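You operate a simulated robot arm through the tools that you are given. There is no shell and no other tool. Be economical: measure what you need, move in short steps, check, and stop when the job is done.

Carry out the task below with a simulated robot arm. There is one attempt and no reset: what you move stays moved.

TASK
Round off the teal tassel's folded cap, then fold the purple one.
Fine: one stroke each, lever up; teal on the middle of the tray's cream pad; the folded one stays in the vee nest; leave the third.
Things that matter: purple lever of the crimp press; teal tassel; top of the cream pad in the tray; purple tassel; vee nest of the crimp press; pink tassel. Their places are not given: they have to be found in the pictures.

It is judged by the outcome, as a careful person would: the job done as asked, and still so three seconds after it is handed in. It fails if anything else is knocked over, pushed out of place, dropped, spilled or broken.

THE ROBOT
A 7-joint arm with a two-finger parallel gripper, fixed in place. Base frame: the origin is at the foot of the arm, x ahead of it, y to its left, z up; the work surface is at about z = 8. Lengths are in mm, angles in rad, forces in N, time in s.
With the tool pointing down near the work surface it reaches from about 220 to 580 mm from the base axis. Its first joint turns from -1.152 to 1.152 rad. Payload 2.5 kg.
Tool frame: the origin (TCP) lies between the finger pads and is the grasp point; the fingertips stand 23 mm ahead of it; z points along the fingers, y is the line along which they close. The gripper opens to 94 mm. The fingers are 38 mm wide and 10 mm thick; the gripper's body (54 by 96 mm) begins 39 mm behind the TCP.
Orientation is that of the tool frame in the base frame, as [roll, pitch, yaw] about the fixed x, y, z axes, in that order (R = Rz(yaw) Ry(pitch) Rx(roll)). With the fingers straight down and closing along the base's y, the tool's x points along the base's -x, its y along +y and its z along -z.

THE INTERFACE
- The arm moves only by the tool drive_tool. Its argument "commands" is one flat list of numbers, 7 for each row, row after row: the shift along the tool's x, y, z in units of 20 mm (1.0 is 20 mm), then the turn, a rotation vector about the tool's x, y, z in units of 4 degrees (1.0 is 4 degrees), then the finger opening in mm, from 0 to 94. In form: [dx, dy, dz, wx, wy, wz, claw, dx, dy, dz, wx, wy, wz, claw, ...]. A call has 1 to 12 rows; each row shifts and turns the commanded pose from where the row before left it, along the tool's axes as they then stand. A call with a number of a shift or a turn outside -1 to 1 is refused whole. A row lasts 0.2 s, in which the tool goes at most 50 mm and 0.15 rad; a call with a longer step from one row to the next is refused whole, and so is a gripper value outside its range. A pose out of reach is approached as far as the arm can. The call stops where the force on the tool passes 70 N (or 10 N more than at its start, if that is more) or the arm is blocked; 0.2 s more then pass. The fingers move at their own pace (about 108 mm/s each) and stop on an object; they squeeze with about 24 N. The grip force told is the motor's: it shows also when the fingers shut on nothing. Time passes only in rows, and 0.2 s behind the last, so rows that do not move let the fingers close. It gives the time, the measured TCP pose, the force on the tool (base axes), the opening and the grip force at its end, in the units of the frame above (readings bear some noise).
- Cameras (640 x 400 px; columns grow to the right, rows downward): "scene" is fixed at [106.5, -401.2, 562.4]; the picture's right is [0.95, -0.32, 0.00], its down [-0.18, -0.52, -0.84] and it looks along [0.27, 0.79, -0.55] (base axes); focal length 308 px, centre (320, 200). "wrist" rides on the gripper at [-39, 0, -44] in the tool frame; the picture's right is [0.00, -1.00, 0.00], its down [0.97, 0.00, -0.24] and it looks along [0.24, 0.00, 0.97] (tool axes); focal length 218 px, centre (320, 200).
- grab_frame(camera): a new picture of that camera. No time passes.
- pixel_to_xyz(camera, pixels): for up to 12 pixels [column, row] of the newest picture of that camera ("zoom" is the newest enlarged one), the place [x, y, z] in the base frame of the surface seen there, good to about 2 mm, but the place of the scene camera against the robot may be out by one fixed shift of up to 25 mm in any direction. No time passes.
- enlarge(camera, box): a new picture of the part [left, top, right, bottom] of that camera's present view, enlarged. No time passes.
- sign_off(): hands the job in; it is judged then, once.

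Work in short steps. Measure before you move; look again where a grasp or a placing could have gone wrong, and mend it. You have 80 turns and 38 pictures in all, the two below and enlarged ones among them. Open the gripper and draw the arm clear of the work before you hand the job in, unless the task says otherwise; then end with one line.

The tools are called after "Call:" by a JSON object that holds its "method" and its "body". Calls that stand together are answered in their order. drive_tool: Moves the arm, as the interface text tells. Its arguments: {"type":"object","properties":{"commands":{"type":"array","items":{"type":"number"}}},"required":["commands"]} The other tools are called the same way: grab_frame (camera) takes a picture; pixel_to_xyz (camera, pixels) gives the place of the surface under pixels of a picture; enlarge (camera, box) takes an enlarged picture of a part of a camera's view; sign_off () hands the job in.

At the start:

```text
time: 0.0
ee_pos: [328.7, 81.3, 342.8]
orientation: [-3.141, -0.001, -3.141]
ft_force: [-0.7, 0.2, 0.2]
opening: 94.1
finger_force: 0.0
```

scene: 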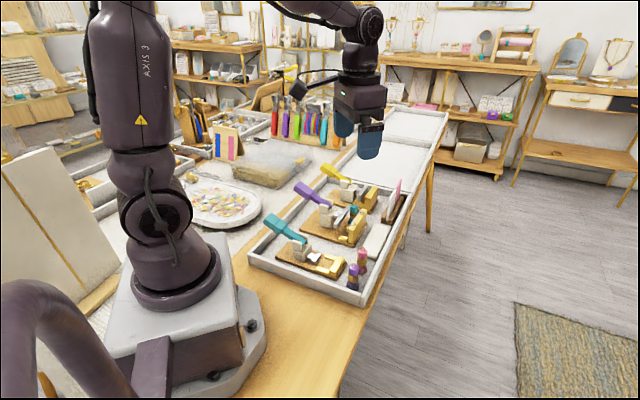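
wrist: 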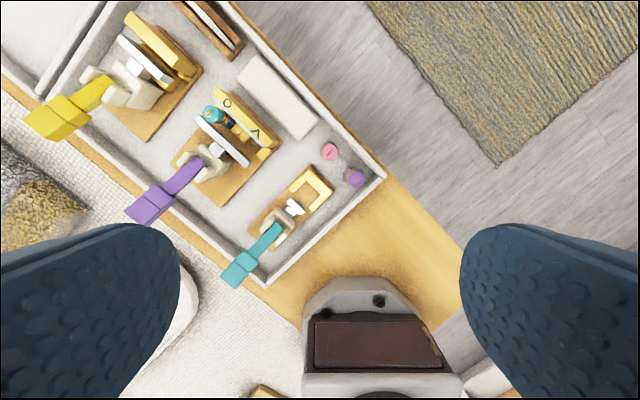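

I start with enlarged views of the tray area to identify presses, tassels and pad.

Call:
{"method": "enlarge", "body": {"camera": "wrist", "box": [120, 60, 400, 235]}}

Call:
{"method": "enlarge", "body": {"camera": "scene", "box": [240, 150, 432, 310]}}

```text
2.29 times, centred on (260, 148) of wrist
```

zoom: 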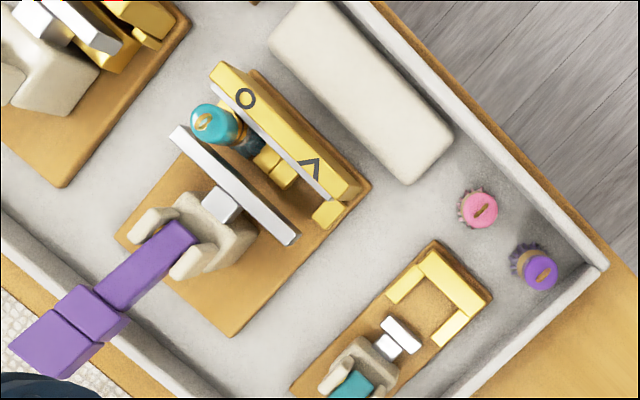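

```text
2.50 times, centred on (336, 230) of scene
```

zoom: 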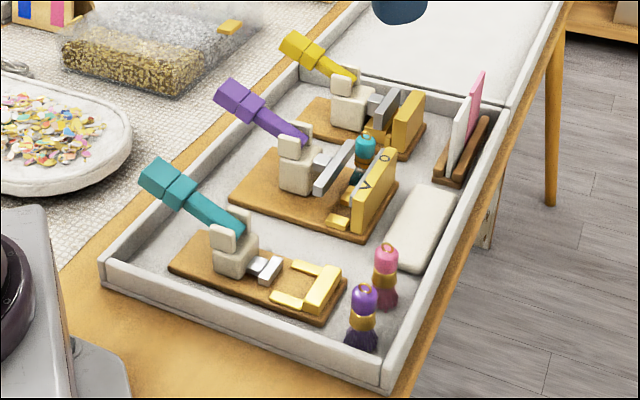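

The purple-lever press has an O nest (teal tassel seemingly in it) and a V nest near the front. I measure points through the wrist camera.

Call:
{"method": "pixel_to_xyz", "body": {"camera": "wrist", "pixels": [[212, 114], [228, 104], [256, 134], [240, 142], [150, 200], [190, 172], [222, 140], [278, 95], [356, 178], [330, 151], [225, 160], [263, 152]]}}

Call:
{"method": "pixel_to_xyz", "body": {"camera": "zoom", "pixels": [[364, 140], [355, 176], [338, 220], [240, 95], [290, 130], [386, 250], [364, 292], [362, 335], [420, 228], [330, 165], [372, 190], [300, 175]]}}

```text
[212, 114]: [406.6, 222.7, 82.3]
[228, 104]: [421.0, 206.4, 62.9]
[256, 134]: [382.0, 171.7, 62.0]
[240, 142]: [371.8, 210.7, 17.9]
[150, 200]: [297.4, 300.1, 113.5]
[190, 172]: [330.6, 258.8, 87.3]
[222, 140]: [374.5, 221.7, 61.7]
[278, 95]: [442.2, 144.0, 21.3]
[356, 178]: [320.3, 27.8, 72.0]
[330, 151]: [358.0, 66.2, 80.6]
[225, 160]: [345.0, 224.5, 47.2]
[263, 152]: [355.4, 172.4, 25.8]
```

```text
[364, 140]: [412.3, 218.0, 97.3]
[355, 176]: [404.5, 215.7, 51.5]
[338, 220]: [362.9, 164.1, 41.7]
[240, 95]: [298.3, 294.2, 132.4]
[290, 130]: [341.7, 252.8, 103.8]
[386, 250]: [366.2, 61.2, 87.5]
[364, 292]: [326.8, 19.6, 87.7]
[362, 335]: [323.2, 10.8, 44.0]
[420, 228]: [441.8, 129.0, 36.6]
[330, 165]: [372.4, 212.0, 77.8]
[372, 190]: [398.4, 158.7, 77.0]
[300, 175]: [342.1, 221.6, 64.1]
```

Move over the press for a closer look.

Call:
{"method": "drive_tool", "body": {"commands": [-0.47, 0.886, 0.6, 0, 0, 0, 94, -0.47, 0.886, 0.6, 0, 0, 0, 94, -0.47, 0.886, 0.6, 0, 0, 0, 94, -0.47, 0.886, 0.6, 0, 0, 0, 94, -0.47, 0.886, 0.6, 0, 0, 0, 94, -0.47, 0.886, 0.6, 0, 0, 0, 94, -0.47, 0.886, 0.6, 0, 0, 0, 94]}}

Call:
{"method": "grab_frame", "body": {"camera": "wrist"}}

```text
time: 1.6
ee_pos: [393.3, 202.0, 258.9]
orientation: [3.14, 0.0, 3.141]
ft_force: [-0.2, 0.2, -0.2]
opening: 94.0
finger_force: 0.1
```

```text
33 pictures are left
```

wrist: 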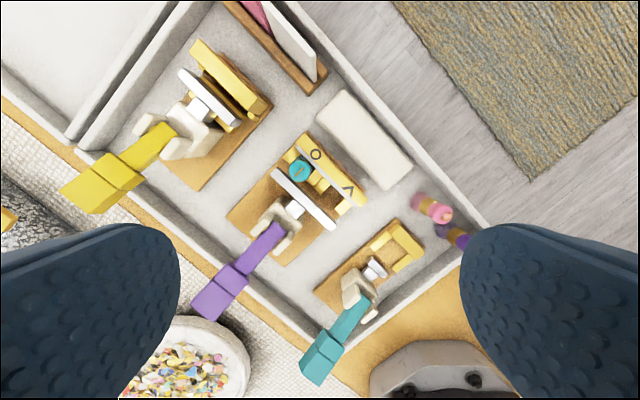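

Call:
{"method": "enlarge", "body": {"camera": "wrist", "box": [180, 90, 420, 240]}}

```text
2.67 times, centred on (300, 165) of wrist
```

zoom: 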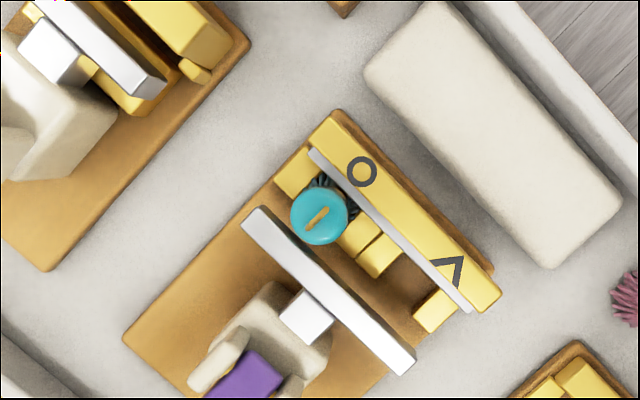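

The teal tassel is in the O bay; V bay is the front one. Measure all geometry.

Call:
{"method": "pixel_to_xyz", "body": {"camera": "zoom", "pixels": [[320, 216], [257, 216], [405, 362], [318, 152], [466, 308], [355, 237], [378, 256], [432, 312], [402, 292], [292, 178], [340, 120], [490, 300]]}}

Call:
{"method": "pixel_to_xyz", "body": {"camera": "wrist", "pixels": [[205, 300], [228, 277], [240, 272], [265, 240], [278, 228], [293, 210], [330, 97], [402, 182], [347, 122], [386, 153], [366, 138], [222, 298]]}}

```text
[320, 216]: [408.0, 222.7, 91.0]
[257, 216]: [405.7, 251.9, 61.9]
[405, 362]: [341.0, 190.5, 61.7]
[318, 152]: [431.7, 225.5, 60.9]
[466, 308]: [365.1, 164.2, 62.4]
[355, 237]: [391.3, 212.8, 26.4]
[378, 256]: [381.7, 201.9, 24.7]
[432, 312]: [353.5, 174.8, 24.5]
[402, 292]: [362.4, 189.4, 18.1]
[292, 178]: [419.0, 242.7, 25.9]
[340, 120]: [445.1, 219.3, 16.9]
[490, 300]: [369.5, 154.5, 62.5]
```

```text
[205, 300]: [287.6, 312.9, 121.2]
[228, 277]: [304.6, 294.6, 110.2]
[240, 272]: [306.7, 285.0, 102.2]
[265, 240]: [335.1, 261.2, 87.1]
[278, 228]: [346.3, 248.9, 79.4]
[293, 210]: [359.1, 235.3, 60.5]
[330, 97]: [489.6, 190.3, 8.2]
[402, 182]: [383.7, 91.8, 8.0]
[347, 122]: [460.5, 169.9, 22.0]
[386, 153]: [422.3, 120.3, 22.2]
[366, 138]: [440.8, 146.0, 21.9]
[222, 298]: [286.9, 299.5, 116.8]
```

Teal (408,223) is seated in the O bay; lever runs along u≈(-0.69,0.725) from pivot near (352,243,70) to the end near (287,306,118). I rotate the tool so its x lies along the lever.

Call:
{"method": "drive_tool", "body": {"commands": [0, 0, 0, 0, 0, 0.97, 40, 0, 0, 0, 0, 0, 0.97, 40, 0, 0, 0, 0, 0, 0.97, 40, 0, 0, 0, 0, 0, 0.97, 40, 0, 0, 0, 0, 0, 0.97, 40, 0, 0, 0, 0, 0, 0.97, 40, 0, 0, 0, 0, 0, 0.97, 40, 0, 0, 0, 0, 0, 0.97, 40, 0, 0, 0, 0, 0, 0.97, 40, 0, 0, 0, 0, 0, 0.97, 40, 0, 0, 0, 0, 0, 0.97, 40, 0, 0, 0, 0, 0, 0.97, 40]}}

Call:
{"method": "grab_frame", "body": {"camera": "wrist"}}

```text
time: 4.2
ee_pos: [393.0, 203.8, 259.3]
orientation: [-3.141, 0.001, 2.327]
ft_force: [1.1, 0.3, -0.3]
opening: 40.0
finger_force: 0.0
```

```text
31 pictures are left
```

wrist: 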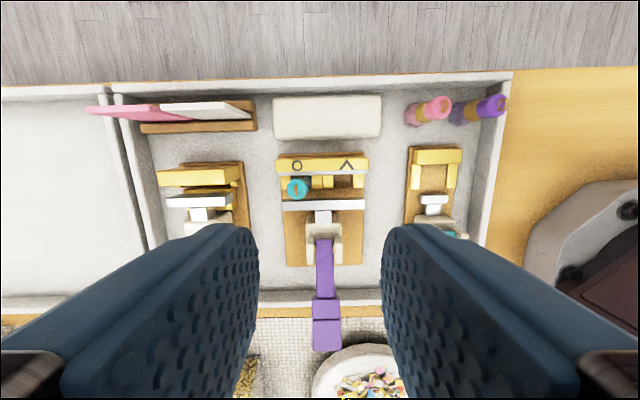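

Well aligned. Measure lever edges in this view.

Call:
{"method": "pixel_to_xyz", "body": {"camera": "wrist", "pixels": [[326, 335], [315, 335], [339, 335], [326, 310], [316, 310], [336, 310], [325, 280], [318, 280], [331, 280], [324, 250], [325, 300], [326, 347]]}}

Call:
{"method": "enlarge", "body": {"camera": "wrist", "box": [260, 140, 390, 270]}}

```text
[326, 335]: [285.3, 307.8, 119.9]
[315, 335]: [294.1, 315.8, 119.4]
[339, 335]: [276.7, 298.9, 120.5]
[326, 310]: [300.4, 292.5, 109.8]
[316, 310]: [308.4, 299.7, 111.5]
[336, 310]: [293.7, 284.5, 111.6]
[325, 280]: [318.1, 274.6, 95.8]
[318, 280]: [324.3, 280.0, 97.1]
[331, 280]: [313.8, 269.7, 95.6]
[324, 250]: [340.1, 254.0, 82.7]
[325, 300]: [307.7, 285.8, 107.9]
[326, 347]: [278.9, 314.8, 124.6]
```

```text
3.08 times, centred on (325, 205) of wrist
```

zoom: 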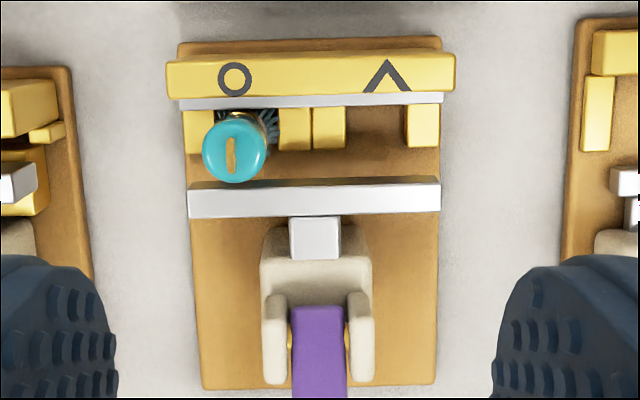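

Close the fingers and move above the lever's grip block (285,308,120).

Call:
{"method": "drive_tool", "body": {"commands": [0.832, -0.04, 0.561, 0, 0, 0, 0, 0.832, -0.04, 0.561, 0, 0, 0, 0, 0.832, -0.04, 0.561, 0, 0, 0, 0, 0.832, -0.04, 0.561, 0, 0, 0, 0, 0.832, -0.04, 0.561, 0, 0, 0, 0, 0.832, -0.04, 0.561, 0, 0, 0, 0, 0.832, -0.04, 0.561, 0, 0, 0, 0, 0.832, -0.04, 0.561, 0, 0, 0, 0, 0.832, -0.04, 0.561, 0, 0, 0, 0]}}

Call:
{"method": "enlarge", "body": {"camera": "scene", "box": [240, 100, 432, 260]}}

```text
time: 6.2
ee_pos: [285.1, 306.8, 159.4]
orientation: [3.138, 0.001, 2.328]
ft_force: [0.1, -0.1, -0.1]
opening: 0.0
finger_force: 23.8
```

```text
2.50 times, centred on (336, 180) of scene
```

zoom: 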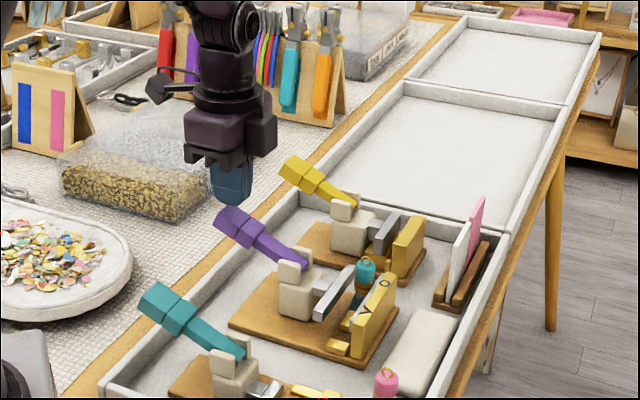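

Check the clearance of the bead box near the descent, then descend.

Call:
{"method": "pixel_to_xyz", "body": {"camera": "zoom", "pixels": [[190, 185], [185, 215], [160, 165], [240, 225], [60, 250], [125, 260], [205, 285]]}}

Call:
{"method": "drive_tool", "body": {"commands": [0, 0, 0.25, 0, 0, 0, 0, 0, 0, 0.25, 0, 0, 0, 0, 0, 0, 0.25, 0, 0, 0, 0, 0, 0, 0.25, 0, 0, 0, 0]}}

```text
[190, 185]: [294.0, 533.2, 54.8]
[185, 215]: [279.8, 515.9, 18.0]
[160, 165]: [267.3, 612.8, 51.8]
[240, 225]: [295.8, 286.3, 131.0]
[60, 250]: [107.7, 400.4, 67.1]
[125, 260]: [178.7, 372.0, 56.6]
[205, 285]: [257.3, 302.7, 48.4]
```

```text
time: 7.2
ee_pos: [285.3, 307.7, 138.8]
orientation: [-3.14, 0.0, 2.328]
ft_force: [-0.9, 0.1, 0.7]
opening: 0.1
finger_force: 24.5
```

Tip is at z≈116 with little force; look at whether the lever moves.

Call:
{"method": "drive_tool", "body": {"commands": [0, 0, 0.25, 0, 0, 0, 0, 0, 0, 0.25, 0, 0, 0, 0]}}

Call:
{"method": "grab_frame", "body": {"camera": "wrist"}}

```text
time: 7.8
ee_pos: [284.9, 307.3, 128.4]
orientation: [-3.141, 0.0, 2.33]
ft_force: [0.1, 0.7, 2.0]
opening: 0.0
finger_force: 24.2
```

```text
28 pictures are left
```

wrist: 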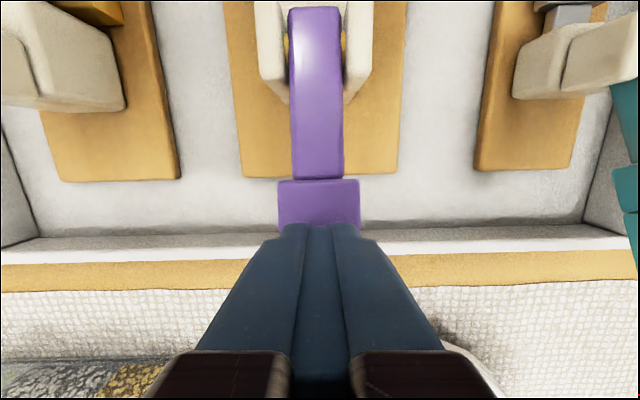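

The lever is following with ~2 N. Continue down.

Call:
{"method": "drive_tool", "body": {"commands": [0, 0, 0.25, 0, 0, 0, 0, 0, 0, 0.25, 0, 0, 0, 0, 0, 0, 0.25, 0, 0, 0, 0, 0, 0, 0.25, 0, 0, 0, 0]}}

Call:
{"method": "enlarge", "body": {"camera": "scene", "box": [280, 150, 424, 270]}}

```text
time: 8.9
ee_pos: [284.2, 310.1, 114.7]
orientation: [3.139, -0.006, 2.333]
ft_force: [-11.3, -16.0, 45.6]
opening: 0.0
finger_force: 24.2
stopped in row 4: the force on the tool passed its limit (the readings are from after the stop); the commanded pose is now the measured one
```

```text
3.33 times, centred on (352, 210) of scene
```

zoom: 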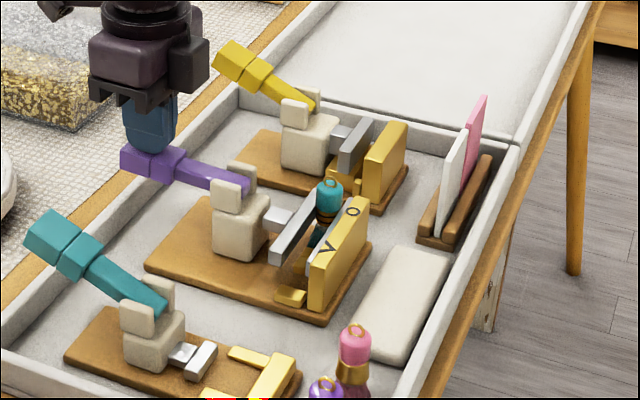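

The lever hit a firm stop with the bar on the tassel. A tiny further push within the same stroke confirms it.

Call:
{"method": "drive_tool", "body": {"commands": [0, 0, 0.1, 0, 0, 0, 0, 0, 0, 0.1, 0, 0, 0, 0, 0, 0, 0.1, 0, 0, 0, 0]}}

Call:
{"method": "grab_frame", "body": {"camera": "wrist"}}

```text
time: 9.5
ee_pos: [284.5, 310.6, 114.8]
orientation: [3.138, -0.005, 2.334]
ft_force: [-12.5, -15.5, 45.9]
opening: 0.1
finger_force: 24.1
stopped in row 3: the force on the tool passed its limit (the readings are from after the stop); the commanded pose is now the measured one
```

```text
26 pictures are left
```

wrist: 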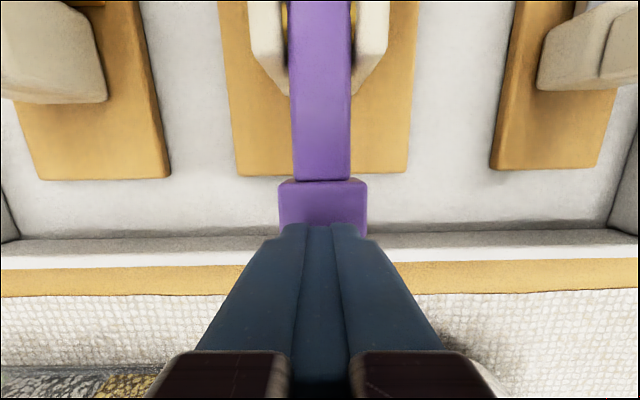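

Firm stop (no movement). Retract upward and see whether the lever returns by itself.

Call:
{"method": "drive_tool", "body": {"commands": [0, 0, -0.3, 0, 0, 0, 0, 0, 0, -0.5, 0, 0, 0, 0, 0, 0, -1, 0, 0, 0, 0, 0, 0, -1, 0, 0, 0, 0]}}

Call:
{"method": "enlarge", "body": {"camera": "scene", "box": [280, 150, 424, 270]}}

```text
time: 10.5
ee_pos: [283.2, 309.2, 169.2]
orientation: [3.141, -0.004, 2.335]
ft_force: [-0.3, 0.1, -0.5]
opening: 0.0
finger_force: 24.2
```

```text
3.33 times, centred on (352, 210) of scene
```

zoom: 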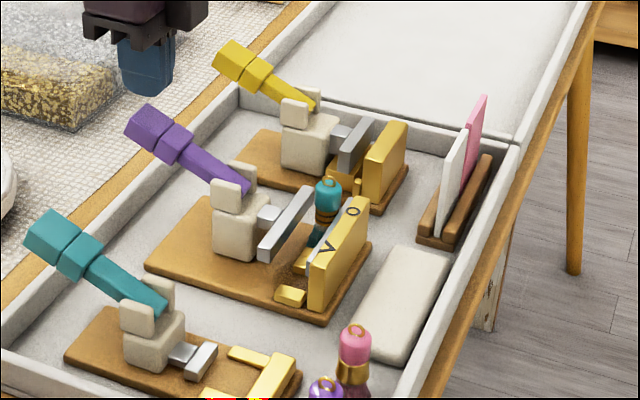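

The lever sprang back up by itself. Now hover over the teal tassel, with fingers open.

Call:
{"method": "drive_tool", "body": {"commands": [-0.826, 0.173, -0.1, 0, 0, 0, 60, -0.826, 0.173, 0, 0, 0, 0, 60, -0.826, 0.173, 0, 0, 0, 0, 60, -0.826, 0.173, 0, 0, 0, 0, 60, -0.826, 0.173, 0, 0, 0, 0, 60, -0.826, 0.173, 0, 0, 0, 0, 60, -0.826, 0.173, 0, 0, 0, 0, 60, -0.826, 0.173, 0, 0, 0, 0, 60, -0.826, 0.173, 0, 0, 0, 0, 60]}}

Call:
{"method": "grab_frame", "body": {"camera": "wrist"}}

Call:
{"method": "enlarge", "body": {"camera": "scene", "box": [340, 180, 420, 230]}}

```text
time: 12.5
ee_pos: [412.4, 225.2, 168.6]
orientation: [3.141, -0.004, 2.334]
ft_force: [-0.3, -0.4, 0.3]
opening: 59.8
finger_force: 0.1
```

```text
24 pictures are left
```

wrist: 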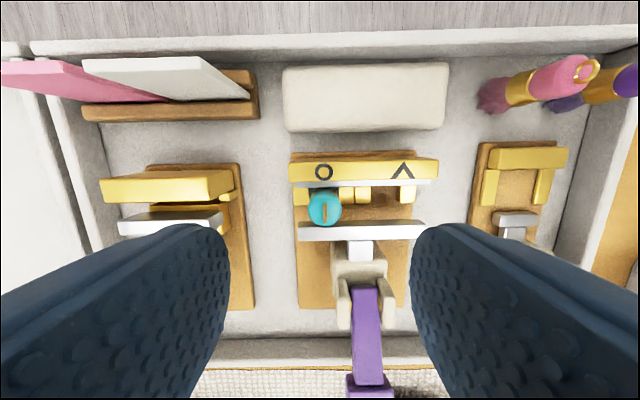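

```text
8.00 times, centred on (380, 205) of scene
```

zoom: 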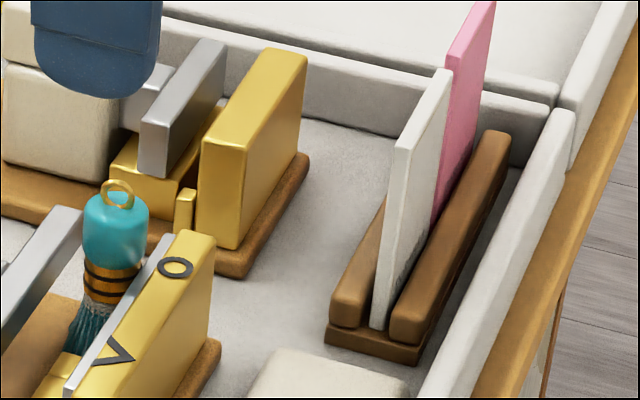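

Call:
{"method": "pixel_to_xyz", "body": {"camera": "zoom", "pixels": [[115, 192], [100, 215], [110, 262], [108, 285], [90, 335], [165, 245], [120, 330], [105, 182]]}}

Call:
{"method": "pixel_to_xyz", "body": {"camera": "wrist", "pixels": [[320, 208], [312, 208], [338, 208], [330, 196], [325, 220], [325, 207], [298, 71], [428, 72], [430, 122], [290, 124], [364, 96]]}}

```text
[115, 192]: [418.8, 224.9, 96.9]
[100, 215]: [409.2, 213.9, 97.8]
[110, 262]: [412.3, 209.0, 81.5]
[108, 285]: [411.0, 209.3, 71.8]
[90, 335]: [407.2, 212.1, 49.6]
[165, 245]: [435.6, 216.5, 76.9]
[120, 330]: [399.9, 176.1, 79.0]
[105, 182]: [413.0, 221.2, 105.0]
```

```text
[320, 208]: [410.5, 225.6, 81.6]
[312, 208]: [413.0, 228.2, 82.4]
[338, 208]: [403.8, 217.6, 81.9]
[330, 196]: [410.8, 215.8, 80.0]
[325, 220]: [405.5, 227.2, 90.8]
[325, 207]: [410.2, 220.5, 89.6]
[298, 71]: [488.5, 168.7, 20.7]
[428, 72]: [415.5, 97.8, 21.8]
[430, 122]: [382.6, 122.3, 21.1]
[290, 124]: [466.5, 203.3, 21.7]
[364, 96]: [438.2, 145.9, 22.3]
```

Teal head: centre ≈(409,222), z 66–82 with plate top at 62. Descend with tips to z≈66 (TCP 89).

Call:
{"method": "drive_tool", "body": {"commands": [0.02, -0.15, 0.6, 0, 0, 0, 44, 0, 0, 0.7, 0, 0, 0, 44, 0, 0, 0.7, 0, 0, 0, 44, 0, 0, 0.7, 0, 0, 0, 44, 0, 0, 0.5, 0, 0, 0, 44, 0, 0, 0.4, 0, 0, 0, 44]}}

Call:
{"method": "grab_frame", "body": {"camera": "wrist"}}

```text
time: 13.9
ee_pos: [407.9, 223.7, 98.6]
orientation: [3.138, -0.005, 2.331]
ft_force: [-0.6, -0.1, 0.2]
opening: 43.9
finger_force: 0.1
```

```text
22 pictures are left
```

wrist: 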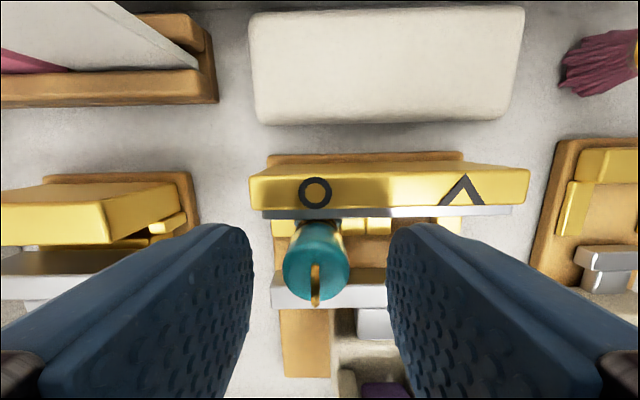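

Centred. Descend the last 10 mm and close.

Call:
{"method": "drive_tool", "body": {"commands": [0, 0.05, 0.25, 0, 0, 0, 44, 0, 0, 0.23, 0, 0, 0, 44, 0, 0, 0, 0, 0, 0, 25, 0, 0, 0, 0, 0, 0, 10, 0, 0, 0, 0, 0, 0, 10, 0, 0, 0, 0, 0, 0, 10]}}

```text
time: 15.3
ee_pos: [408.8, 223.8, 88.1]
orientation: [3.138, -0.007, 2.332]
ft_force: [-0.6, 0.4, 0.0]
opening: 20.5
finger_force: 23.7
```

Gripped at 20.5 mm. Lift straight up 90 mm and check.

Call:
{"method": "drive_tool", "body": {"commands": [0, 0, -0.3, 0, 0, 0, 10, 0, 0, -0.6, 0, 0, 0, 10, 0, 0, -0.8, 0, 0, 0, 10, 0, 0, -0.8, 0, 0, 0, 10, 0, 0, -0.8, 0, 0, 0, 10, 0, 0, -0.8, 0, 0, 0, 10, 0, 0, -0.4, 0, 0, 0, 10]}}

Call:
{"method": "enlarge", "body": {"camera": "scene", "box": [300, 120, 444, 240]}}

```text
time: 16.9
ee_pos: [409.1, 223.6, 177.7]
orientation: [3.137, -0.004, 2.332]
ft_force: [0.6, -0.3, -0.1]
opening: 20.4
finger_force: 23.5
```

```text
3.33 times, centred on (372, 180) of scene
```

zoom: 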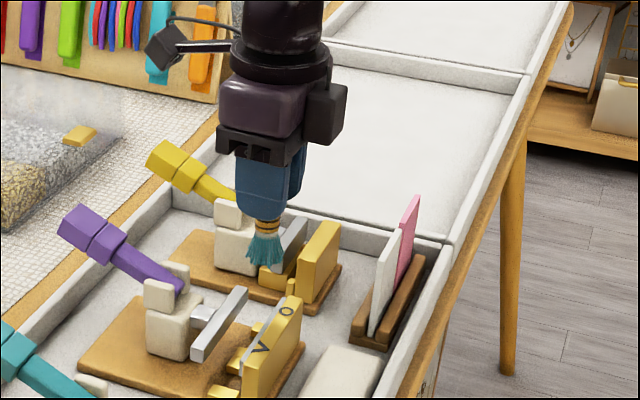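

Held upright. Move over the pad centre (438,147) and descend partly.

Call:
{"method": "drive_tool", "body": {"commands": [-0.63, -0.263, 0, 0, 0, 0, 10, -0.63, -0.263, 0, 0, 0, 0, 10, -0.63, -0.263, 0, 0, 0, 0, 10, -0.63, -0.263, 0, 0, 0, 0, 10, -0.63, -0.263, 0, 0, 0, 0, 10, -0.63, -0.263, 0, 0, 0, 0, 10, 0, 0, 0.7, 0, 0, 0, 10, 0, 0, 0.7, 0, 0, 0, 10, 0, 0, 0.7, 0, 0, 0, 10, 0, 0, 0.7, 0, 0, 0, 10, 0, 0, 0.7, 0, 0, 0, 10]}}

Call:
{"method": "enlarge", "body": {"camera": "scene", "box": [330, 150, 474, 270]}}

Call:
{"method": "grab_frame", "body": {"camera": "wrist"}}

```text
time: 19.3
ee_pos: [438.1, 146.4, 108.5]
orientation: [3.136, -0.005, 2.334]
ft_force: [0.0, 0.4, -0.6]
opening: 20.2
finger_force: 23.9
```

```text
3.33 times, centred on (402, 210) of scene
```

zoom: 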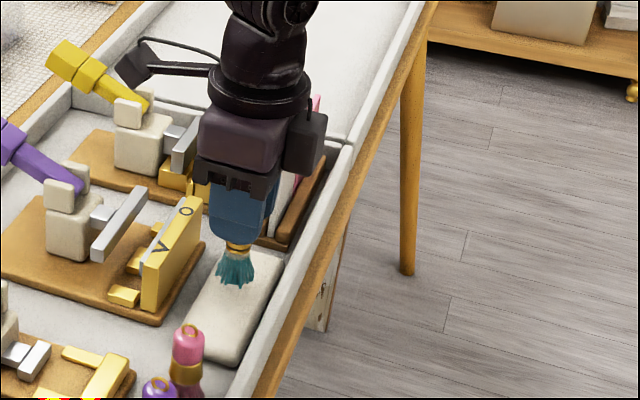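

```text
19 pictures are left
```

wrist: 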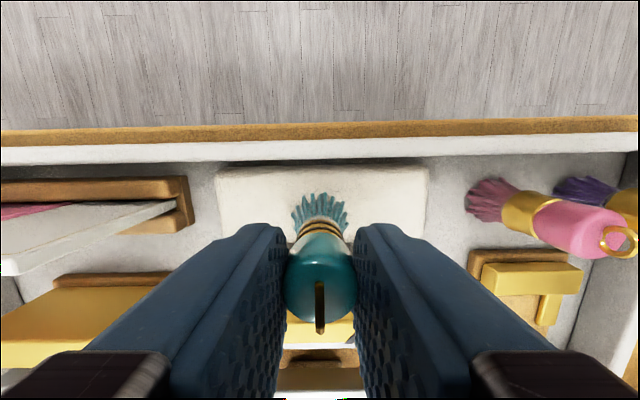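

Centred over the pad. Lower gently to contact.

Call:
{"method": "drive_tool", "body": {"commands": [0, 0, 0.3, 0, 0, 0, 10, 0, 0, 0.25, 0, 0, 0, 10, 0, 0, 0.15, 0, 0, 0, 10, 0, 0, 0, 0, 0, 0, 10]}}

```text
time: 20.3
ee_pos: [436.9, 147.0, 95.1]
orientation: [3.138, -0.006, 2.332]
ft_force: [-0.7, -0.2, -0.2]
opening: 20.4
finger_force: 24.1
```

Call:
{"method": "drive_tool", "body": {"commands": [0, 0, 0.06, 0, 0, 0, 10, 0, 0, 0.05, 0, 0, 0, 10]}}

Call:
{"method": "enlarge", "body": {"camera": "scene", "box": [360, 190, 440, 240]}}

```text
time: 20.9
ee_pos: [437.6, 147.3, 93.2]
orientation: [3.138, -0.005, 2.333]
ft_force: [-5.5, -0.5, 15.4]
opening: 20.4
finger_force: 24.0
```

```text
8.00 times, centred on (400, 215) of scene
```

zoom: 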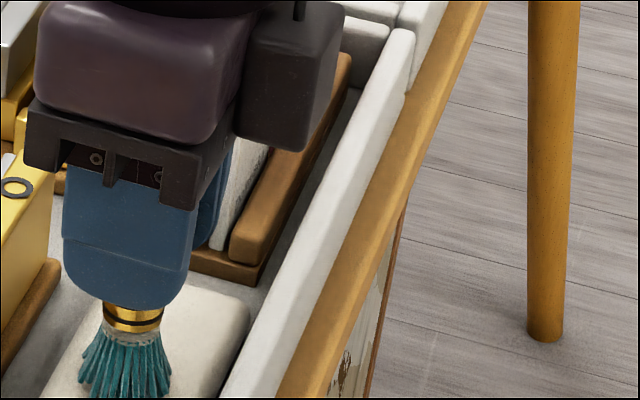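

Contact at z≈93. Ease slightly, open modestly, retract straight up.

Call:
{"method": "drive_tool", "body": {"commands": [0, 0, -0.04, 0, 0, 0, 20, 0, 0, 0, 0, 0, 0, 26, 0, 0, 0, 0, 0, 0, 36, 0, 0, 0, 0, 0, 0, 36, 0, 0, -0.3, 0, 0, 0, 36, 0, 0, -0.7, 0, 0, 0, 36, 0, 0, -1, 0, 0, 0, 36, 0, 0, -1, 0, 0, 0, 36, 0, 0, -1, 0, 0, 0, 36]}}

Call:
{"method": "grab_frame", "body": {"camera": "wrist"}}

```text
time: 22.9
ee_pos: [435.8, 147.8, 173.0]
orientation: [3.137, -0.004, 2.333]
ft_force: [0.2, -0.2, 0.5]
opening: 35.8
finger_force: 0.1
```

```text
17 pictures are left
```

wrist: 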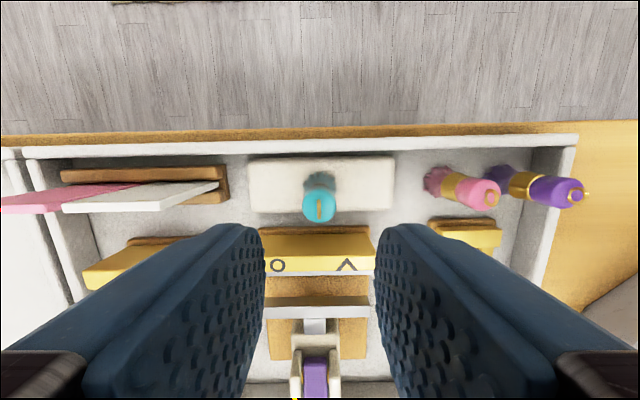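

Teal stands mid-pad. Move to hover above the purple tassel (~(320,28)).

Call:
{"method": "drive_tool", "body": {"commands": [-0.035, -0.834, 0, 0, 0, 0, 40, -0.035, -0.834, 0, 0, 0, 0, 40, -0.035, -0.834, 0, 0, 0, 0, 40, -0.035, -0.834, 0, 0, 0, 0, 40, -0.035, -0.834, 0, 0, 0, 0, 40, -0.035, -0.834, 0, 0, 0, 0, 40, -0.035, -0.834, 0, 0, 0, 0, 40, -0.035, -0.834, 0, 0, 0, 0, 40, -0.035, -0.834, 0, 0, 0, 0, 40, -0.035, -0.834, 0, 0, 0, 0, 40]}}

Call:
{"method": "grab_frame", "body": {"camera": "wrist"}}

```text
time: 25.1
ee_pos: [322.3, 26.1, 172.8]
orientation: [3.139, -0.005, 2.334]
ft_force: [-0.2, -0.4, -0.2]
opening: 40.0
finger_force: 0.0
```

```text
16 pictures are left
```

wrist: 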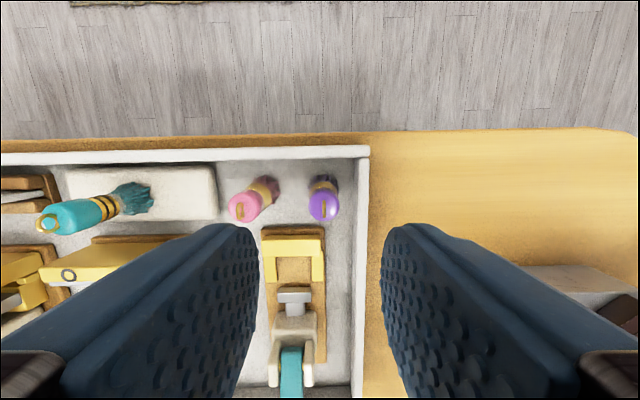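

Call:
{"method": "pixel_to_xyz", "body": {"camera": "wrist", "pixels": [[324, 204], [312, 204], [335, 204], [324, 192], [324, 215], [318, 212], [245, 205], [353, 190], [265, 183], [325, 180], [360, 180], [335, 194]]}}

Call:
{"method": "enlarge", "body": {"camera": "wrist", "box": [216, 140, 376, 240]}}

```text
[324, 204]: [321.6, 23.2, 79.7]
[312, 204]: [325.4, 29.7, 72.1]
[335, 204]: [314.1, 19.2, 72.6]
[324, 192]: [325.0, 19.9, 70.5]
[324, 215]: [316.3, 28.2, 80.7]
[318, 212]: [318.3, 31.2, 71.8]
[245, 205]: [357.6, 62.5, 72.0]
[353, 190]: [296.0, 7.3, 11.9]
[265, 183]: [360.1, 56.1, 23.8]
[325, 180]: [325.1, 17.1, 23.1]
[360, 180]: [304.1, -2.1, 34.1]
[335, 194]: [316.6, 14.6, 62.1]
```

```text
4.00 times, centred on (296, 190) of wrist
```

zoom: 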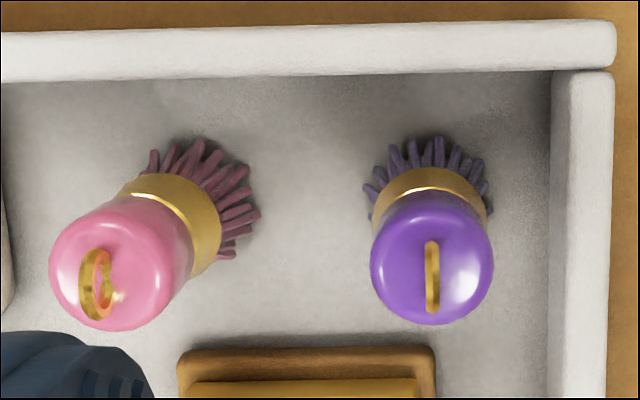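

Purple axis ≈(320.3,24.3), loop already oriented like teal's was in the nest. Descend to TCP 80.

Call:
{"method": "drive_tool", "body": {"commands": [0, -0.135, 0.6, 0, 0, 0, 40, 0, 0, 0.8, 0, 0, 0, 40, 0, 0, 0.8, 0, 0, 0, 40, 0, 0, 0.8, 0, 0, 0, 40, 0, 0, 0.7, 0, 0, 0, 40, 0, 0, 0.4, 0, 0, 0, 40]}}

Call:
{"method": "grab_frame", "body": {"camera": "wrist"}}

```text
time: 26.5
ee_pos: [320.2, 24.7, 89.5]
orientation: [3.137, -0.006, 2.333]
ft_force: [-0.1, -0.2, 0.1]
opening: 40.0
finger_force: 0.1
```

```text
14 pictures are left
```

wrist: 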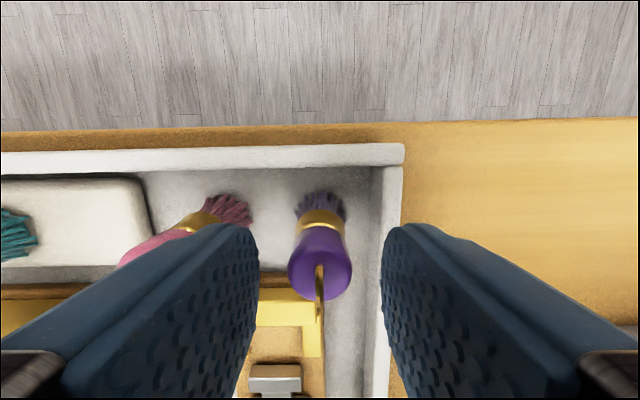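

Centred and clear of pink. Finish descent and grip.

Call:
{"method": "drive_tool", "body": {"commands": [0, 0, 0.25, 0, 0, 0, 40, 0, 0, 0.22, 0, 0, 0, 40, 0, 0, 0, 0, 0, 0, 25, 0, 0, 0, 0, 0, 0, 10, 0, 0, 0, 0, 0, 0, 10, 0, 0, 0, 0, 0, 0, 10]}}

Call:
{"method": "drive_tool", "body": {"commands": [0, 0, -0.3, 0, 0, 0, 10, 0, 0, -0.6, 0, 0, 0, 10, 0, 0, -0.8, 0, 0, 0, 10, 0, 0, -0.8, 0, 0, 0, 10, 0, 0, -0.8, 0, 0, 0, 10, 0, 0, -0.8, 0, 0, 0, 10, 0, 0, -0.8, 0, 0, 0, 10, 0, 0, -0.4, 0, 0, 0, 10]}}

```text
time: 27.9
ee_pos: [319.9, 25.8, 80.9]
orientation: [3.139, -0.005, 2.33]
ft_force: [-0.3, 0.8, -0.3]
opening: 20.7
finger_force: 24.1
```

```text
time: 29.7
ee_pos: [319.9, 24.0, 186.9]
orientation: [3.141, -0.006, 2.334]
ft_force: [-0.5, -0.2, -1.1]
opening: 20.3
finger_force: 24.0
```

Gripped. Traverse along tool y at height, then back over the vee nest (target (369,186)).

Call:
{"method": "drive_tool", "body": {"commands": [0, 0.925, 0, 0, 0, 0, 10, 0, 0.925, 0, 0, 0, 0, 10, 0, 0.925, 0, 0, 0, 0, 10, 0, 0.925, 0, 0, 0, 0, 10, 0, 0.925, 0, 0, 0, 0, 10, 0, 0.925, 0, 0, 0, 0, 10, 0, 0.925, 0, 0, 0, 0, 10, 0, 0.925, 0, 0, 0, 0, 10]}}

Call:
{"method": "drive_tool", "body": {"commands": [0.836, 0, 0, 0, 0, 0, 10, 0.836, 0, 0, 0, 0, 0, 10, 0.836, 0, 0, 0, 0, 0, 10, 0.836, 0, 0, 0, 0, 0, 10, 0.836, 0, 0, 0, 0, 0, 10]}}

Call:
{"method": "grab_frame", "body": {"camera": "wrist"}}

```text
time: 31.5
ee_pos: [426.0, 126.5, 187.4]
orientation: [3.14, -0.007, 2.333]
ft_force: [0.5, 1.4, -0.9]
opening: 20.4
finger_force: 24.1
```

```text
time: 32.7
ee_pos: [369.1, 185.8, 186.2]
orientation: [3.138, -0.004, 2.332]
ft_force: [-0.4, 0.2, 0.0]
opening: 20.1
finger_force: 23.9
```

```text
13 pictures are left
```

wrist: 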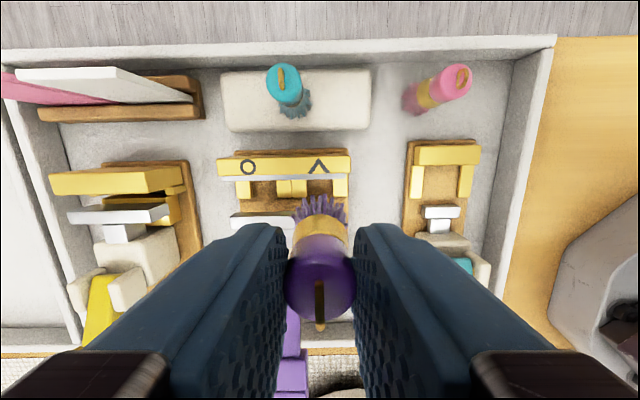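

Columns line up (bay centre ≈320). Measure plate face and bar for depth alignment.

Call:
{"method": "enlarge", "body": {"camera": "wrist", "box": [210, 140, 370, 240]}}

Call:
{"method": "pixel_to_xyz", "body": {"camera": "zoom", "pixels": [[60, 152], [430, 146], [145, 200], [285, 190], [318, 190], [380, 187], [505, 185], [100, 300], [545, 140], [545, 200], [160, 230], [280, 240]]}}

```text
4.00 times, centred on (290, 190) of wrist
```

zoom: 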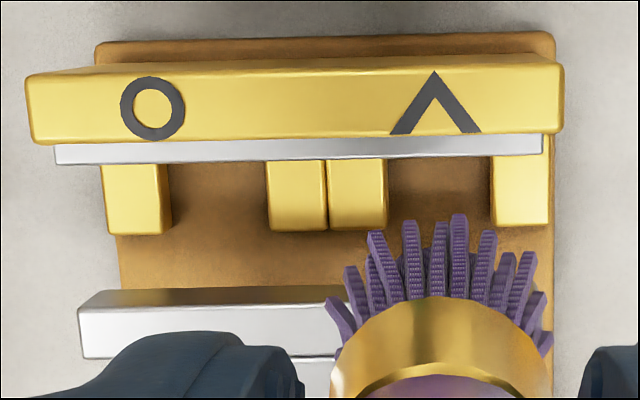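

```text
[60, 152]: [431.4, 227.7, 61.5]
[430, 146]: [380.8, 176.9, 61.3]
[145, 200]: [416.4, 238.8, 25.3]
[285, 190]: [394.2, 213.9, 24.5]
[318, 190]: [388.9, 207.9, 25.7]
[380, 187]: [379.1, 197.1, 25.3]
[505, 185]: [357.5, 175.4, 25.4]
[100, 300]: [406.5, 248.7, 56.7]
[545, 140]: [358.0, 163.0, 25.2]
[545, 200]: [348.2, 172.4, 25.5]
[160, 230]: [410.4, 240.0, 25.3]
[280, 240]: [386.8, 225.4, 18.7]
```

Seat geometry matches teal's seat (13.7 mm from plate face; bay centre within 1 mm). Descend.

Call:
{"method": "drive_tool", "body": {"commands": [0.03, 0.03, 0.6, 0, 0, 0, 10, 0, 0, 0.8, 0, 0, 0, 10, 0, 0, 0.8, 0, 0, 0, 10, 0, 0, 0.6, 0, 0, 0, 10, 0, 0, 0.5, 0, 0, 0, 10, 0, 0, 0.4, 0, 0, 0, 10, 0, 0, 0.4, 0, 0, 0, 10, 0, 0, 0.3, 0, 0, 0, 10]}}

Call:
{"method": "enlarge", "body": {"camera": "scene", "box": [310, 170, 406, 250]}}

```text
time: 34.5
ee_pos: [367.5, 188.9, 98.5]
orientation: [3.137, -0.006, 2.333]
ft_force: [0.2, 0.3, -1.4]
opening: 20.1
finger_force: 24.0
```

```text
5.00 times, centred on (358, 210) of scene
```

zoom: 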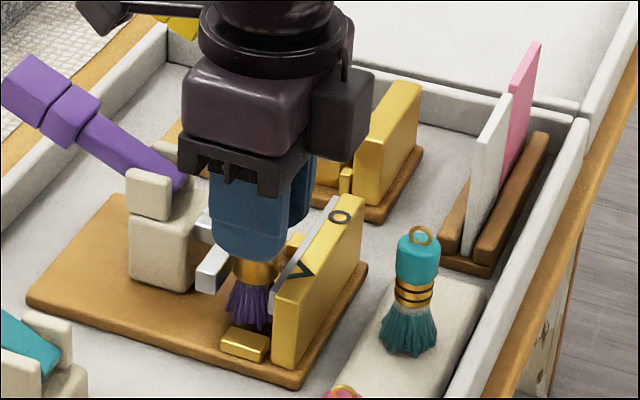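

Skirt is inside the bay; slightly far from the plate (17 vs 13.8 mm). Correct −2 mm and lower gently.

Call:
{"method": "drive_tool", "body": {"commands": [-0.1, 0, 0.1, 0, 0, 0, 10, 0, 0, 0.15, 0, 0, 0, 10, 0, 0, 0.1, 0, 0, 0, 10]}}

```text
time: 35.3
ee_pos: [370.9, 187.3, 92.2]
orientation: [3.137, -0.007, 2.332]
ft_force: [-0.3, 0.0, -0.5]
opening: 20.3
finger_force: 24.4
```

Call:
{"method": "drive_tool", "body": {"commands": [0, -0.03, 0.06, 0, 0, 0, 10, 0, 0, 0.06, 0, 0, 0, 10, 0, 0, 0.03, 0, 0, 0, 10]}}

```text
time: 36.1
ee_pos: [370.8, 187.2, 89.8]
orientation: [3.136, -0.004, 2.33]
ft_force: [-3.7, -2.1, 19.2]
opening: 20.5
finger_force: 23.9
```

Contact at the expected height. Ease, open modestly, and retract.

Call:
{"method": "drive_tool", "body": {"commands": [0, 0, -0.04, 0, 0, 0, 20, 0, 0, 0, 0, 0, 0, 26, 0, 0, 0, 0, 0, 0, 36, 0, 0, 0, 0, 0, 0, 36, 0, 0, -0.3, 0, 0, 0, 36, 0, 0, -0.7, 0, 0, 0, 36, 0, 0, -1, 0, 0, 0, 36, 0, 0, -1, 0, 0, 0, 36, 0, 0, -1, 0, 0, 0, 36]}}

Call:
{"method": "grab_frame", "body": {"camera": "wrist"}}

Call:
{"method": "enlarge", "body": {"camera": "scene", "box": [310, 170, 406, 250]}}

```text
time: 38.1
ee_pos: [371.3, 186.5, 168.2]
orientation: [3.139, -0.007, 2.333]
ft_force: [-0.6, -0.1, 0.3]
opening: 35.8
finger_force: 0.0
```

```text
10 pictures are left
```

wrist: 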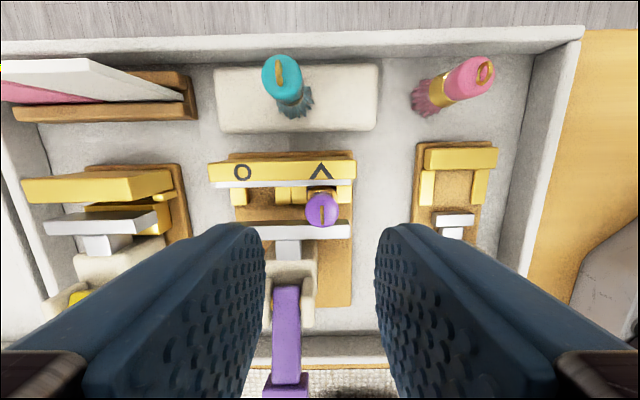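

```text
5.00 times, centred on (358, 210) of scene
```

zoom: 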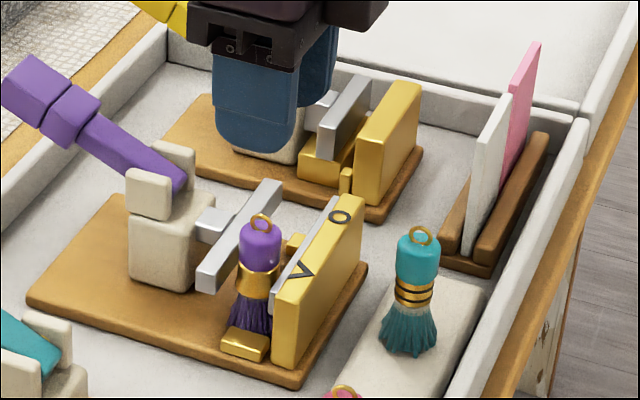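

Purple stands in the vee bay, aligned. Move to above the lever grip, fingers closed.

Call:
{"method": "drive_tool", "body": {"commands": [0.826, 0.12, 0, 0, 0, 0, 0, 0.826, 0.12, 0, 0, 0, 0, 0, 0.826, 0.12, 0, 0, 0, 0, 0, 0.826, 0.12, 0, 0, 0, 0, 0, 0.826, 0.12, 0, 0, 0, 0, 0, 0.826, 0.12, 0, 0, 0, 0, 0, 0.826, 0.12, 0, 0, 0, 0, 0, 0.826, 0.12, 0, 0, 0, 0, 0, 0.826, 0.12, 0, 0, 0, 0, 0]}}

```text
time: 40.1
ee_pos: [282.0, 307.6, 170.6]
orientation: [3.136, -0.005, 2.332]
ft_force: [0.0, 0.3, -0.4]
opening: 0.1
finger_force: 23.7
```

Call:
{"method": "drive_tool", "body": {"commands": [0, 0.1, 0.5, 0, 0, 0, 0, 0, 0, 0.5, 0, 0, 0, 0, 0, 0, 0.4, 0, 0, 0, 0, 0, 0, 0.25, 0, 0, 0, 0, 0, 0, 0.25, 0, 0, 0, 0, 0, 0, 0.25, 0, 0, 0, 0, 0, 0, 0.25, 0, 0, 0, 0, 0, 0, 0.25, 0, 0, 0, 0, 0, 0, 0.25, 0, 0, 0, 0, 0, 0, 0.25, 0, 0, 0, 0]}}

Call:
{"method": "enlarge", "body": {"camera": "scene", "box": [280, 160, 406, 250]}}

```text
time: 42.2
ee_pos: [284.3, 311.6, 117.8]
orientation: [3.137, -0.011, 2.333]
ft_force: [-9.4, -12.5, 37.9]
opening: 0.1
finger_force: 24.1
stopped in row 10: the force on the tool passed its limit (the readings are from after the stop); the commanded pose is now the measured one
```

```text
4.44 times, centred on (343, 205) of scene
```

zoom: 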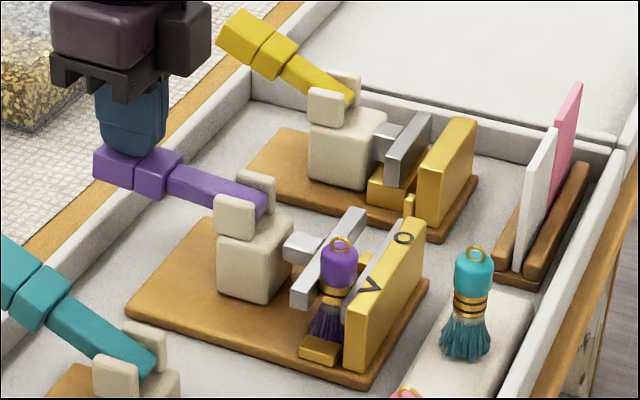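

Stop at 117.8 (vs 114.8 before); push slightly further in the same stroke to make sure it bottomed.

Call:
{"method": "drive_tool", "body": {"commands": [0, 0, 0.1, 0, 0, 0, 0, 0, 0, 0.1, 0, 0, 0, 0, 0, 0, 0.1, 0, 0, 0, 0, 0, 0, 0.1, 0, 0, 0, 0]}}

```text
time: 42.7
ee_pos: [283.9, 311.6, 116.8]
orientation: [3.136, -0.012, 2.332]
ft_force: [-8.2, -14.4, 35.7]
opening: 0.0
finger_force: 24.2
stopped in row 2: the force on the tool passed its limit (the readings are from after the stop); the commanded pose is now the measured one
```

Call:
{"method": "drive_tool", "body": {"commands": [0, 0, 0.05, 0, 0, 0, 0, 0, 0, 0.05, 0, 0, 0, 0, 0, 0, 0.05, 0, 0, 0, 0, 0, 0, 0.05, 0, 0, 0, 0]}}

Call:
{"method": "enlarge", "body": {"camera": "scene", "box": [330, 190, 394, 240]}}

```text
time: 43.6
ee_pos: [285.3, 312.2, 117.1]
orientation: [3.136, -0.014, 2.335]
ft_force: [-8.2, -13.7, 35.5]
opening: 0.1
finger_force: 24.0
stopped in row 4: the force on the tool passed its limit (the readings are from after the stop); the commanded pose is now the measured one
```

```text
8.00 times, centred on (362, 215) of scene
```

zoom: 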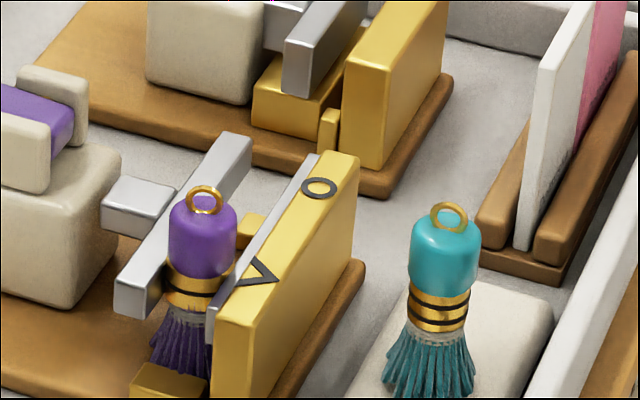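

Firmly bottomed; purple's cap now shows the fold line and teal shows the two rounded ones. Retract up and clear.

Call:
{"method": "drive_tool", "body": {"commands": [0, 0, -0.3, 0, 0, 0, 0, 0, 0, -0.5, 0, 0, 0, 0, 0, 0, -0.8, 0, 0, 0, 0, 0, 0, -1, 0, 0, 0, 0, 0, 0, -1, 0, 0, 0, 0, 0, 0, -1, 0, 0, 0, 0, 0, 0, -1, 0, 0, 0, 40, 0, 0, -1, 0, 0, 0, 40, 0, 0, -1, 0, 0, 0, 60, 0, 0, 0, 0, 0, 0, 60, 0, 0, 0, 0, 0, 0, 60]}}

Call:
{"method": "enlarge", "body": {"camera": "scene", "box": [240, 150, 432, 300]}}

Call:
{"method": "enlarge", "body": {"camera": "scene", "box": [330, 190, 410, 240]}}

```text
time: 46.0
ee_pos: [285.5, 310.5, 266.3]
orientation: [3.136, -0.013, 2.334]
ft_force: [-0.5, -0.3, 0.7]
opening: 60.0
finger_force: 0.1
```

```text
2.67 times, centred on (336, 225) of scene
```

zoom: 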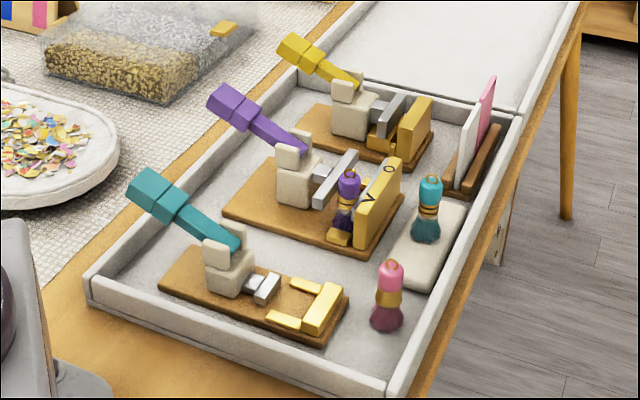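

```text
8.00 times, centred on (370, 215) of scene
```

zoom: 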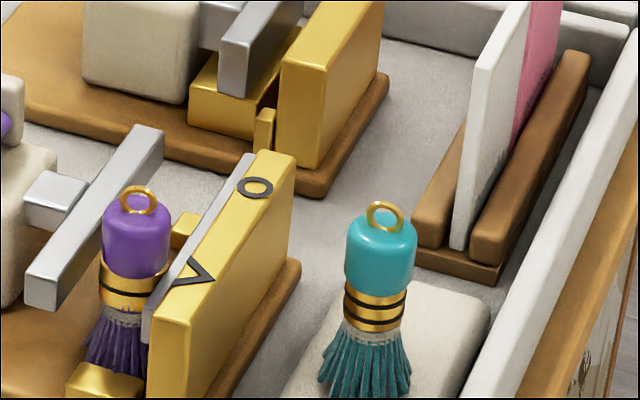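

Lever is up, purple is folded and standing in the vee nest, teal is upright mid-pad, pink is untouched and the arm is clear. Handing in.

Call:
{"method": "sign_off", "body": {}}

```text
The job is handed in.
```

The job is handed in: I rounded the teal tassel's cap with one stroke and stood it on the middle of the cream pad. I folded the purple tassel's cap with one stroke and left it in the vee nest. The lever is up and the pink tassel was not touched.
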